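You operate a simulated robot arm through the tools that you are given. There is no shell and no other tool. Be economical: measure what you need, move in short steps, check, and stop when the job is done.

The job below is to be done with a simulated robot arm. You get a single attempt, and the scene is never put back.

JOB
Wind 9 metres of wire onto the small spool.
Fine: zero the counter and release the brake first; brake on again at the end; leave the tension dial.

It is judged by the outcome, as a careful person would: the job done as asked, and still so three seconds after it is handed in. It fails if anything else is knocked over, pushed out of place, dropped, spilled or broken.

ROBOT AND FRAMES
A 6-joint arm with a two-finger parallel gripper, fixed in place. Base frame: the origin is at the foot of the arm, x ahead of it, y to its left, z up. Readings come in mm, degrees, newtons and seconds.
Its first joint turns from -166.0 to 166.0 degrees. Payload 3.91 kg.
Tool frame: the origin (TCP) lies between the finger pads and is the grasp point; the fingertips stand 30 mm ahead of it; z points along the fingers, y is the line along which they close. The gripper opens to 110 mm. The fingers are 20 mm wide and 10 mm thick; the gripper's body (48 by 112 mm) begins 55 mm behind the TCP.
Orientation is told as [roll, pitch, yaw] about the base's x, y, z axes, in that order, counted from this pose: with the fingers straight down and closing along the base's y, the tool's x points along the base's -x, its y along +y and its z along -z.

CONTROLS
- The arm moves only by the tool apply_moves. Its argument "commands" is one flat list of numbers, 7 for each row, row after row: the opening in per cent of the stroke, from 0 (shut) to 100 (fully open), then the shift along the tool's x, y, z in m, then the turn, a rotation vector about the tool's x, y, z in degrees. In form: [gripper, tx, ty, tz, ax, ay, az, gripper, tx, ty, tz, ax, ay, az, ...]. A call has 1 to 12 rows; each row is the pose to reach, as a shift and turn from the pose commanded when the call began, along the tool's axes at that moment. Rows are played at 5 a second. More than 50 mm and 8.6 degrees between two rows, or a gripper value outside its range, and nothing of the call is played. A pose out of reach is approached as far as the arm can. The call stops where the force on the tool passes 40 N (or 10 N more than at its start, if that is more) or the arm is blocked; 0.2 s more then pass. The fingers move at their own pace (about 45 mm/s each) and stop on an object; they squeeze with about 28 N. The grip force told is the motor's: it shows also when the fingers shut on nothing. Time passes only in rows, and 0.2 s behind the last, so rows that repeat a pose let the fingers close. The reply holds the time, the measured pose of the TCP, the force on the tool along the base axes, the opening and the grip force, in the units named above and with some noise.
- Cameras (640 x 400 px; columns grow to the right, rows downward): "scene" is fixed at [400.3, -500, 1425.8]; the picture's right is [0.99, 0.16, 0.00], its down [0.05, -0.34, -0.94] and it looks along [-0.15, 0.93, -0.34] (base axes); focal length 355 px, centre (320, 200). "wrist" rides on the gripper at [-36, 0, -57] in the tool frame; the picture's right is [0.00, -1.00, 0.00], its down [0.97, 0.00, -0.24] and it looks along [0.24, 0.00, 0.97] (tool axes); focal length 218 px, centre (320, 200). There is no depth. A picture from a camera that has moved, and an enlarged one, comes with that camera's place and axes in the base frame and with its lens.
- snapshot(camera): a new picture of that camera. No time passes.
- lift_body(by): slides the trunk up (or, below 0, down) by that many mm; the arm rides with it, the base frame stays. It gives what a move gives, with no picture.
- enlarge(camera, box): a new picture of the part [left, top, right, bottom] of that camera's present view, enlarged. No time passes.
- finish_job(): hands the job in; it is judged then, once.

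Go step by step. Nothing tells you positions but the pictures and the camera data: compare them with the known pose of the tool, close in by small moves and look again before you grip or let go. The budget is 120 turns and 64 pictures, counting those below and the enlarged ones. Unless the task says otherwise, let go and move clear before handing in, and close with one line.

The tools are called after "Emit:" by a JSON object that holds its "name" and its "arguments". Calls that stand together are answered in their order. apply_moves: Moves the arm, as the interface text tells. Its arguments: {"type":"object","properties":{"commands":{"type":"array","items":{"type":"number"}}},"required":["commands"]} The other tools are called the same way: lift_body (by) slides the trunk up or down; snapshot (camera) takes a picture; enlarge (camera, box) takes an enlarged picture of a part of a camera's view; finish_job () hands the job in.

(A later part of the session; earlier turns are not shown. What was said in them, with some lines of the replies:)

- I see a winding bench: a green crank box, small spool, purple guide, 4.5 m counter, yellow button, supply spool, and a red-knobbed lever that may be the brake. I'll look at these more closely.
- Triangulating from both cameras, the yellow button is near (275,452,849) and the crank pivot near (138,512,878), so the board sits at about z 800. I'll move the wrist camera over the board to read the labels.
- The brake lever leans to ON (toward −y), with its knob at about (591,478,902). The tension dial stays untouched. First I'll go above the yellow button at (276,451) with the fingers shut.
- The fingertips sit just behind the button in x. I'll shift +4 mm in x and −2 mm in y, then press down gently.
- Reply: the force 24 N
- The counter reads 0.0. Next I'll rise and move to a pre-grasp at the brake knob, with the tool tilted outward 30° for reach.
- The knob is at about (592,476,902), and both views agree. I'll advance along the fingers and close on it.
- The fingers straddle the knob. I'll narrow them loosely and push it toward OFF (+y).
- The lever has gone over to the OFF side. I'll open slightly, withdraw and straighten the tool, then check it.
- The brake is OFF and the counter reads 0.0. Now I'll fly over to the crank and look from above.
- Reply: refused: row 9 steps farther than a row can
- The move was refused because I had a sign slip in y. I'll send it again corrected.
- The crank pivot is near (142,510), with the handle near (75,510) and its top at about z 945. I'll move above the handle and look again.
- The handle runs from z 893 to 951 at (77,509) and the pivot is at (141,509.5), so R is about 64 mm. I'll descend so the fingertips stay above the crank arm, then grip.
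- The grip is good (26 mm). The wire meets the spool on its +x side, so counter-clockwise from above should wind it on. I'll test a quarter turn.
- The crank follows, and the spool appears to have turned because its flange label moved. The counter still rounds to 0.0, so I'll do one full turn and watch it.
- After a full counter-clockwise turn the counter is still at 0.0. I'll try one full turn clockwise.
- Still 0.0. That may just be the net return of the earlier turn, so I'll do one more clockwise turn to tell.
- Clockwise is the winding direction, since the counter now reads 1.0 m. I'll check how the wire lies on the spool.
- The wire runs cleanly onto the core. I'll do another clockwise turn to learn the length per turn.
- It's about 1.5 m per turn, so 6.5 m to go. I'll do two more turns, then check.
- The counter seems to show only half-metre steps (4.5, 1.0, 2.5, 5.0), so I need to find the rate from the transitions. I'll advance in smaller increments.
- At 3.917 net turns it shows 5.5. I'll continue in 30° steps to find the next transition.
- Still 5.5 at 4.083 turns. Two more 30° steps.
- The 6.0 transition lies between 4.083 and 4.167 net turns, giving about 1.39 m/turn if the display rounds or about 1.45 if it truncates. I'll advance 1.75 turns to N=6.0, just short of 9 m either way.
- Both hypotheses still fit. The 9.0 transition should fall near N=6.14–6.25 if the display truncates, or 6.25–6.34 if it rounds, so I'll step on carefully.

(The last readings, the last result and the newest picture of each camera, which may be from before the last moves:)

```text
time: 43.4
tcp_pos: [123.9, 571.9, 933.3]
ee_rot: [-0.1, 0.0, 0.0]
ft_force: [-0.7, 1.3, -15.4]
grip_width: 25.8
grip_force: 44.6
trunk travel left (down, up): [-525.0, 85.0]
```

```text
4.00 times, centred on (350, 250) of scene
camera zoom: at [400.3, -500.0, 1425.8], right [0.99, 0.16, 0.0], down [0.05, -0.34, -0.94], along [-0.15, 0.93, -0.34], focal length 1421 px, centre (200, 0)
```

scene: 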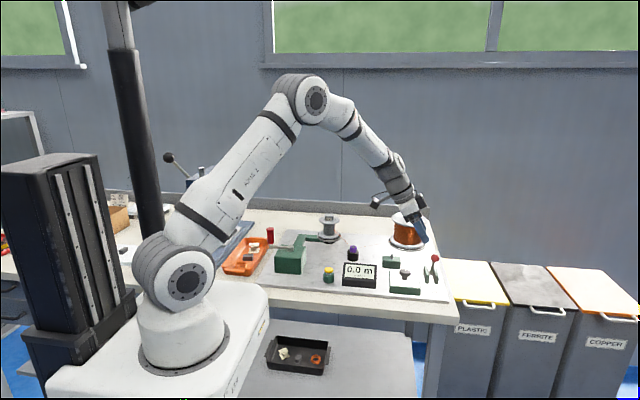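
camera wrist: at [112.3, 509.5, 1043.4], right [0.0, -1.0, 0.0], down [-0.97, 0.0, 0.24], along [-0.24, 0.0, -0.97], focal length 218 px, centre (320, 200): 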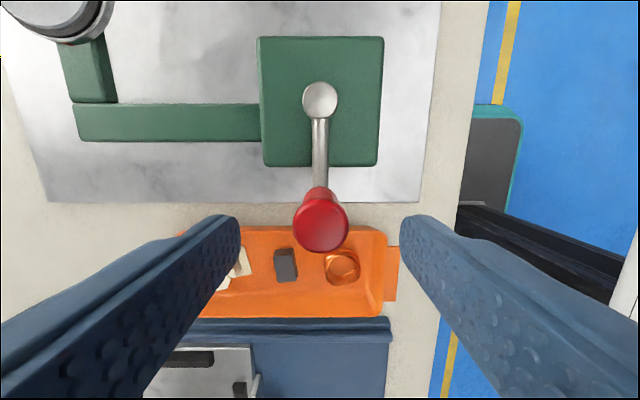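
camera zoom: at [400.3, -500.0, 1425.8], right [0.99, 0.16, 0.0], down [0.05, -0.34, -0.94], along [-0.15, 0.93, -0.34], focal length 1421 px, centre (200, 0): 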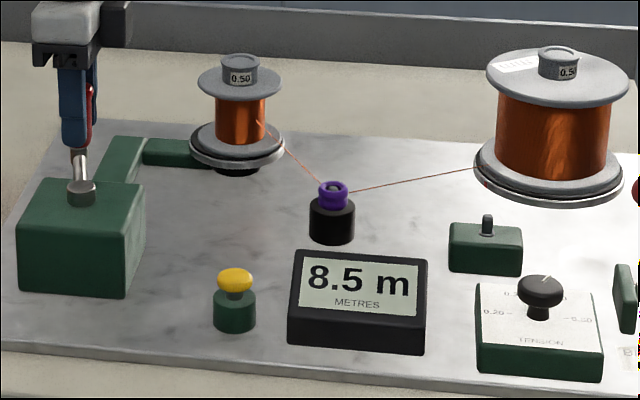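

Still 8.5 at 6.208. I'll keep going in 15° steps.

Emit:
{"name": "apply_moves", "arguments": {"commands": [0, -0.0166, 0.0022, 0, 0, 0, 0, 0, -0.0166, 0.0022, 0, 0, 0, 0]}}

Emit:
{"name": "enlarge", "arguments": {"camera": "scene", "box": [300, 200, 400, 300]}}

Emit:
{"name": "apply_moves", "arguments": {"commands": [0, -0.0166, -0.0022, 0, 0, 0, 0, 0, -0.0166, -0.0022, 0, 0, 0, 0]}}

Emit:
{"name": "enlarge", "arguments": {"camera": "scene", "box": [300, 200, 400, 300]}}

```text
time: 44.0
tcp_pos: [140.7, 574.6, 933.7]
ee_rot: [0.0, 0.1, -0.1]
ft_force: [-1.3, 4.3, -8.6]
grip_width: 26.2
grip_force: 44.8
trunk travel left (down, up): [-525.0, 85.0]
```

```text
4.00 times, centred on (350, 250) of scene
camera zoom: at [400.3, -500.0, 1425.8], right [0.99, 0.16, 0.0], down [0.05, -0.34, -0.94], along [-0.15, 0.93, -0.34], focal length 1421 px, centre (200, 0)
```

zoom: 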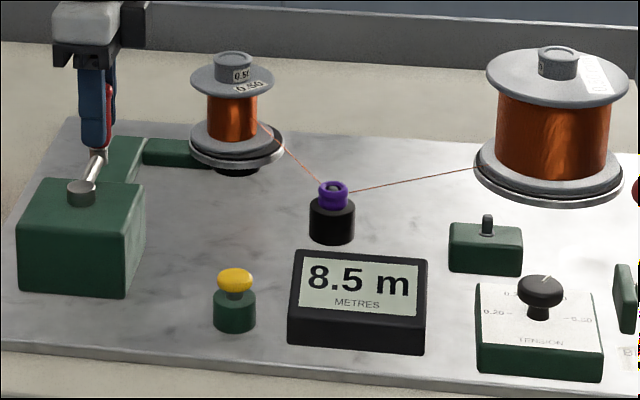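

```text
time: 44.6
tcp_pos: [157.1, 571.9, 933.6]
ee_rot: [0.0, 0.0, 0.1]
ft_force: [-0.2, 8.7, -0.7]
grip_width: 26.1
grip_force: 45.1
trunk travel left (down, up): [-525.0, 85.0]
```

```text
4.00 times, centred on (350, 250) of scene
camera zoom: at [400.3, -500.0, 1425.8], right [0.99, 0.16, 0.0], down [0.05, -0.34, -0.94], along [-0.15, 0.93, -0.34], focal length 1421 px, centre (200, 0)
```

zoom: 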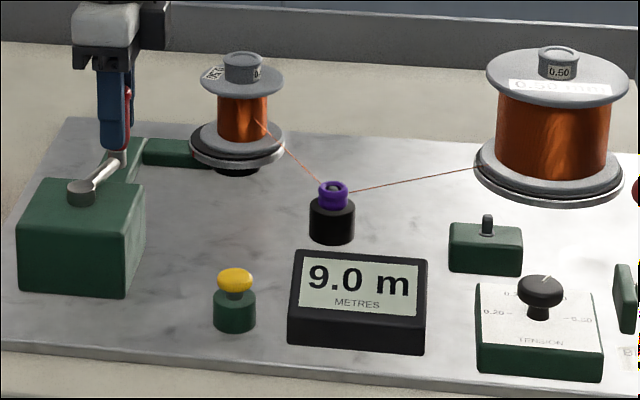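

The display turned to 9.0 between N=6.25 and 6.29. With the slope, that fits a rounding display at about 1.395 m/turn, so true 9 m is near N=6.44. I'll advance 50° more to about 8.97 m.

Emit:
{"name": "apply_moves", "arguments": {"commands": [0, -0.0154, -0.0064, 0, 0, 0, 0, 0, -0.0287, -0.0165, 0, 0, 0, 0, 0, -0.0358, -0.0251, 0, 0, 0, 0, 0, -0.0414, -0.0348, 0, 0, 0, 0, 0, -0.0414, -0.0348, 0, 0, 0, 0]}}

Emit:
{"name": "enlarge", "arguments": {"camera": "scene", "box": [260, 180, 400, 300]}}

```text
time: 45.8
tcp_pos: [200.0, 538.4, 934.1]
ee_rot: [0.0, 0.0, -0.1]
ft_force: [7.8, 5.2, 6.0]
grip_width: 25.8
grip_force: 45.1
trunk travel left (down, up): [-525.0, 85.0]
```

```text
3.33 times, centred on (330, 240) of scene
camera zoom: at [400.3, -500.0, 1425.8], right [0.99, 0.16, 0.0], down [0.05, -0.34, -0.94], along [-0.15, 0.93, -0.34], focal length 1184 px, centre (287, 67)
```

zoom: 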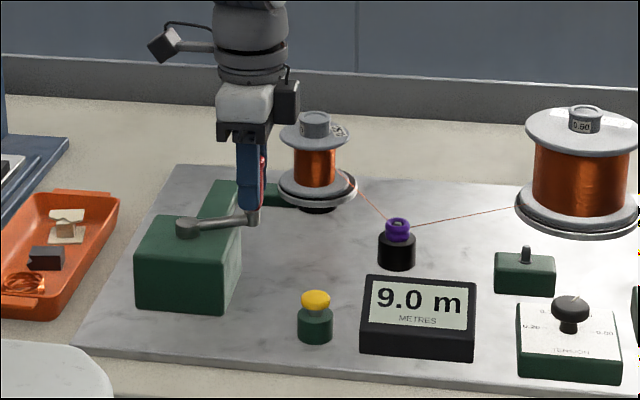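

The counter reads 9.0 m. I'll let go of the handle, rise clear, and check that the crank stays put.

Emit:
{"name": "apply_moves", "arguments": {"commands": [40, 0, 0, 0, 0, 0, 0, 60, 0, 0, 0, 0, 0, 0, 60, 0, 0, 0, 0, 0, 0, 60, 0, 0, -0.03, 0, 0, 0, 60, 0, 0, -0.07, 0, 0, 0, 60, 0, 0, -0.11, 0, 0, 0, 60, 0, 0, -0.145, 0, 0, 0]}}

Emit:
{"name": "enlarge", "arguments": {"camera": "scene", "box": [260, 180, 400, 300]}}

```text
time: 47.4
tcp_pos: [198.1, 537.8, 1078.1]
ee_rot: [0.0, 0.0, 0.0]
ft_force: [-0.7, 0.3, 0.2]
grip_width: 66.1
grip_force: 0.2
trunk travel left (down, up): [-525.0, 85.0]
```

```text
3.33 times, centred on (330, 240) of scene
camera zoom: at [400.3, -500.0, 1425.8], right [0.99, 0.16, 0.0], down [0.05, -0.34, -0.94], along [-0.15, 0.93, -0.34], focal length 1184 px, centre (287, 67)
```

zoom: 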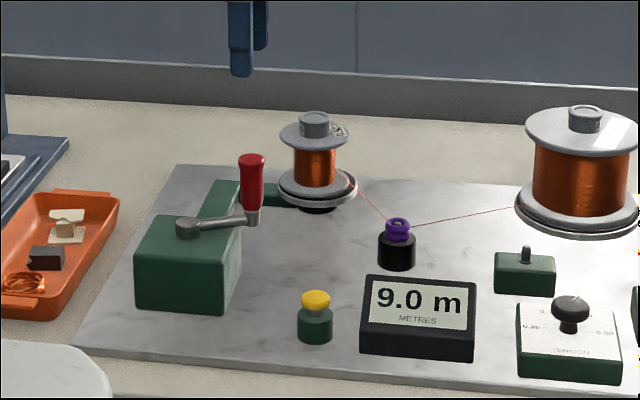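

Everything is stable. Now back to the brake knob, with the same tilted pre-grasp as before.

Emit:
{"name": "apply_moves", "arguments": {"commands": [60, -0.043, 0, 0, 0, 0, 0, 60, -0.086, 0, 0, 0, 0, 0, 60, -0.129, 0.001, 0, 0, 0, 0, 60, -0.172, 0.001, 0, 0, 0, 0, 60, -0.215, 0.002, 0, 0, -7.5, 0, 60, -0.258, 0.002, 0, 0, -15, 0, 60, -0.3, 0.002, 0, 0, -22.5, 0, 60, -0.339, 0.002, 0, 0, -30, 0, 60, -0.339, 0.002, 0.04, 0, -30, 0, 60, -0.339, 0.002, 0.081, 0, -30, 0, 60, -0.339, 0.002, 0.081, 0, -30, 0]}}

Emit:
{"name": "snapshot", "arguments": {"camera": "wrist"}}

```text
time: 49.8
tcp_pos: [539.3, 539.9, 998.3]
ee_rot: [0.0, -30.0, -0.1]
ft_force: [-0.3, -0.5, 0.1]
grip_width: 65.8
grip_force: 0.0
trunk travel left (down, up): [-525.0, 85.0]
```

```text
22 pictures are left
camera wrist: at [541.4, 539.0, 1066.1], right [0.0, -1.0, 0.0], down [-0.96, 0.0, -0.28], along [0.28, 0.0, -0.96], focal length 218 px, centre (320, 200)
```

wrist: 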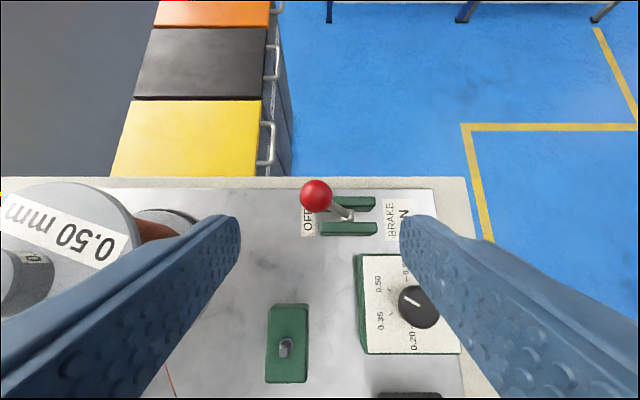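

The knob is at (592,542,902). I'll advance, narrow the fingers, and push it back to ON (−y).

Emit:
{"name": "apply_moves", "arguments": {"commands": [55, 0.001, 0.001, 0.04, 0, 0, 0, 55, 0.002, 0.002, 0.08, 0, 0, 0, 55, 0.003, 0.002, 0.109, 0, 0, 0, 30, 0.003, 0.002, 0.109, 0, 0, 0, 30, 0.003, 0.002, 0.109, 0, 0, 0, 30, 0.003, 0.002, 0.109, 0, 0, 0]}}

Emit:
{"name": "apply_moves", "arguments": {"commands": [30, 0, -0.01, 0, 0, 0, 0, 30, 0, -0.02, 0, 0, 0, 0, 30, 0, -0.03, 0, 0, 0, 0, 30, 0, -0.04, 0, 0, 0, 0, 30, 0, -0.048, 0, 0, 0, 0, 30, 0, -0.054, 0, 0, 0, 0, 30, 0, -0.06, 0, 0, 0, 0, 30, 0, -0.064, 0, 0, 0, 0]}}

Emit:
{"name": "snapshot", "arguments": {"camera": "wrist"}}

```text
time: 51.2
tcp_pos: [590.5, 541.3, 901.7]
ee_rot: [-0.1, -30.0, 0.0]
ft_force: [0.5, 0.1, 0.2]
grip_width: 33.2
grip_force: 0.1
trunk travel left (down, up): [-525.0, 85.0]
```

```text
time: 53.0
tcp_pos: [591.3, 477.4, 901.1]
ee_rot: [0.0, -30.0, 0.0]
ft_force: [-0.2, -0.7, 0.0]
grip_width: 32.8
grip_force: 0.0
trunk travel left (down, up): [-525.0, 85.0]
```

```text
21 pictures are left
camera wrist: at [593.3, 476.5, 969.9], right [0.0, -1.0, 0.0], down [-0.96, 0.0, -0.28], along [0.28, 0.0, -0.96], focal length 218 px, centre (320, 200)
```

wrist: 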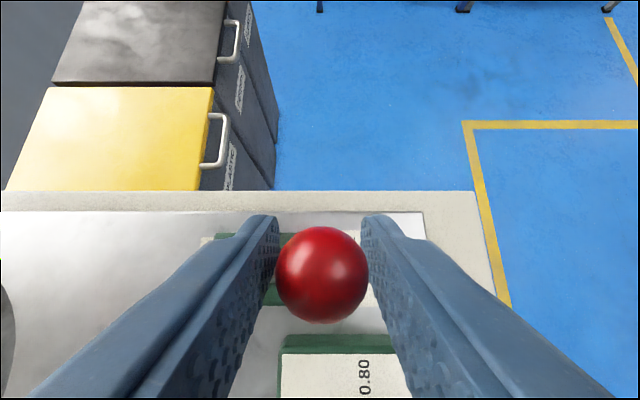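

The knob is back at y≈476, the original ON position. I'll open, withdraw and check everything.

Emit:
{"name": "apply_moves", "arguments": {"commands": [45, 0, 0, 0, 0, 0, 0, 50, 0, 0, 0, 0, 0, 0, 50, 0, 0, -0.04, 0, 0, 0, 50, 0, 0, -0.08, 0, 0, 0, 50, 0, 0, -0.11, 0, 0, 0, 50, -0.02, 0, -0.144, 0, 7.5, 0, 50, -0.04, 0, -0.179, 0, 15, 0, 50, -0.04, 0, -0.179, 0, 22.5, 0, 50, -0.04, 0, -0.179, 0, 30, 0, 50, -0.04, 0, -0.179, 0, 30, 0]}}

Emit:
{"name": "enlarge", "arguments": {"camera": "scene", "box": [260, 180, 460, 310]}}

Emit:
{"name": "snapshot", "arguments": {"camera": "wrist"}}

```text
time: 55.2
tcp_pos: [534.7, 476.8, 1076.9]
ee_rot: [0.0, 0.1, 0.1]
ft_force: [-0.2, -0.2, 0.2]
grip_width: 55.2
grip_force: 0.0
trunk travel left (down, up): [-525.0, 85.0]
```

```text
3.08 times, centred on (360, 245) of scene
camera zoom: at [400.3, -500.0, 1425.8], right [0.99, 0.16, 0.0], down [0.05, -0.34, -0.94], along [-0.15, 0.93, -0.34], focal length 1093 px, centre (197, 62)
```

zoom: 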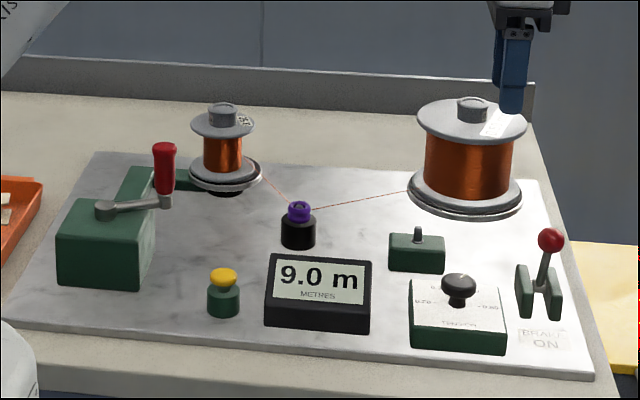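

```text
19 pictures are left
camera wrist: at [571.4, 476.6, 1134.7], right [0.0, -1.0, 0.0], down [-0.97, 0.0, 0.24], along [-0.24, 0.0, -0.97], focal length 218 px, centre (320, 200)
```

wrist: 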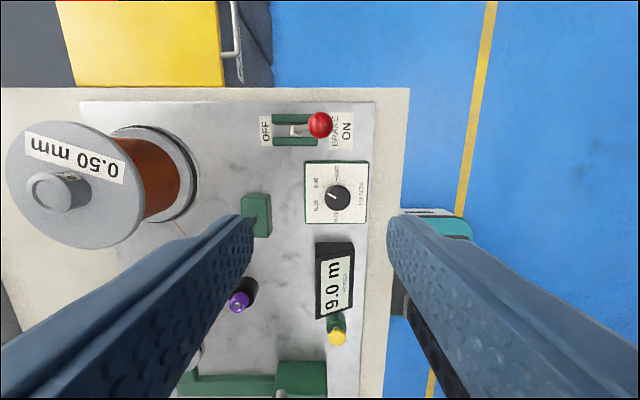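

The brake lever is at ON, the counter reads 9.0 m, the wire is intact, the tension dial hasn't been touched and the gripper is clear. I'm handing in.

Emit:
{"name": "finish_job", "arguments": {}}

```text
The job is handed in.
```

The small spool has about 9 m wound on and the counter reads 9.0 m. The counter only shows half-metre steps, so from my turn count I estimate 8.97 m. I zeroed the counter and released the brake first. My first 1¼ turns went the wrong way and were wound back before anything counted. The brake is on again, and I didn't touch the tension dial.
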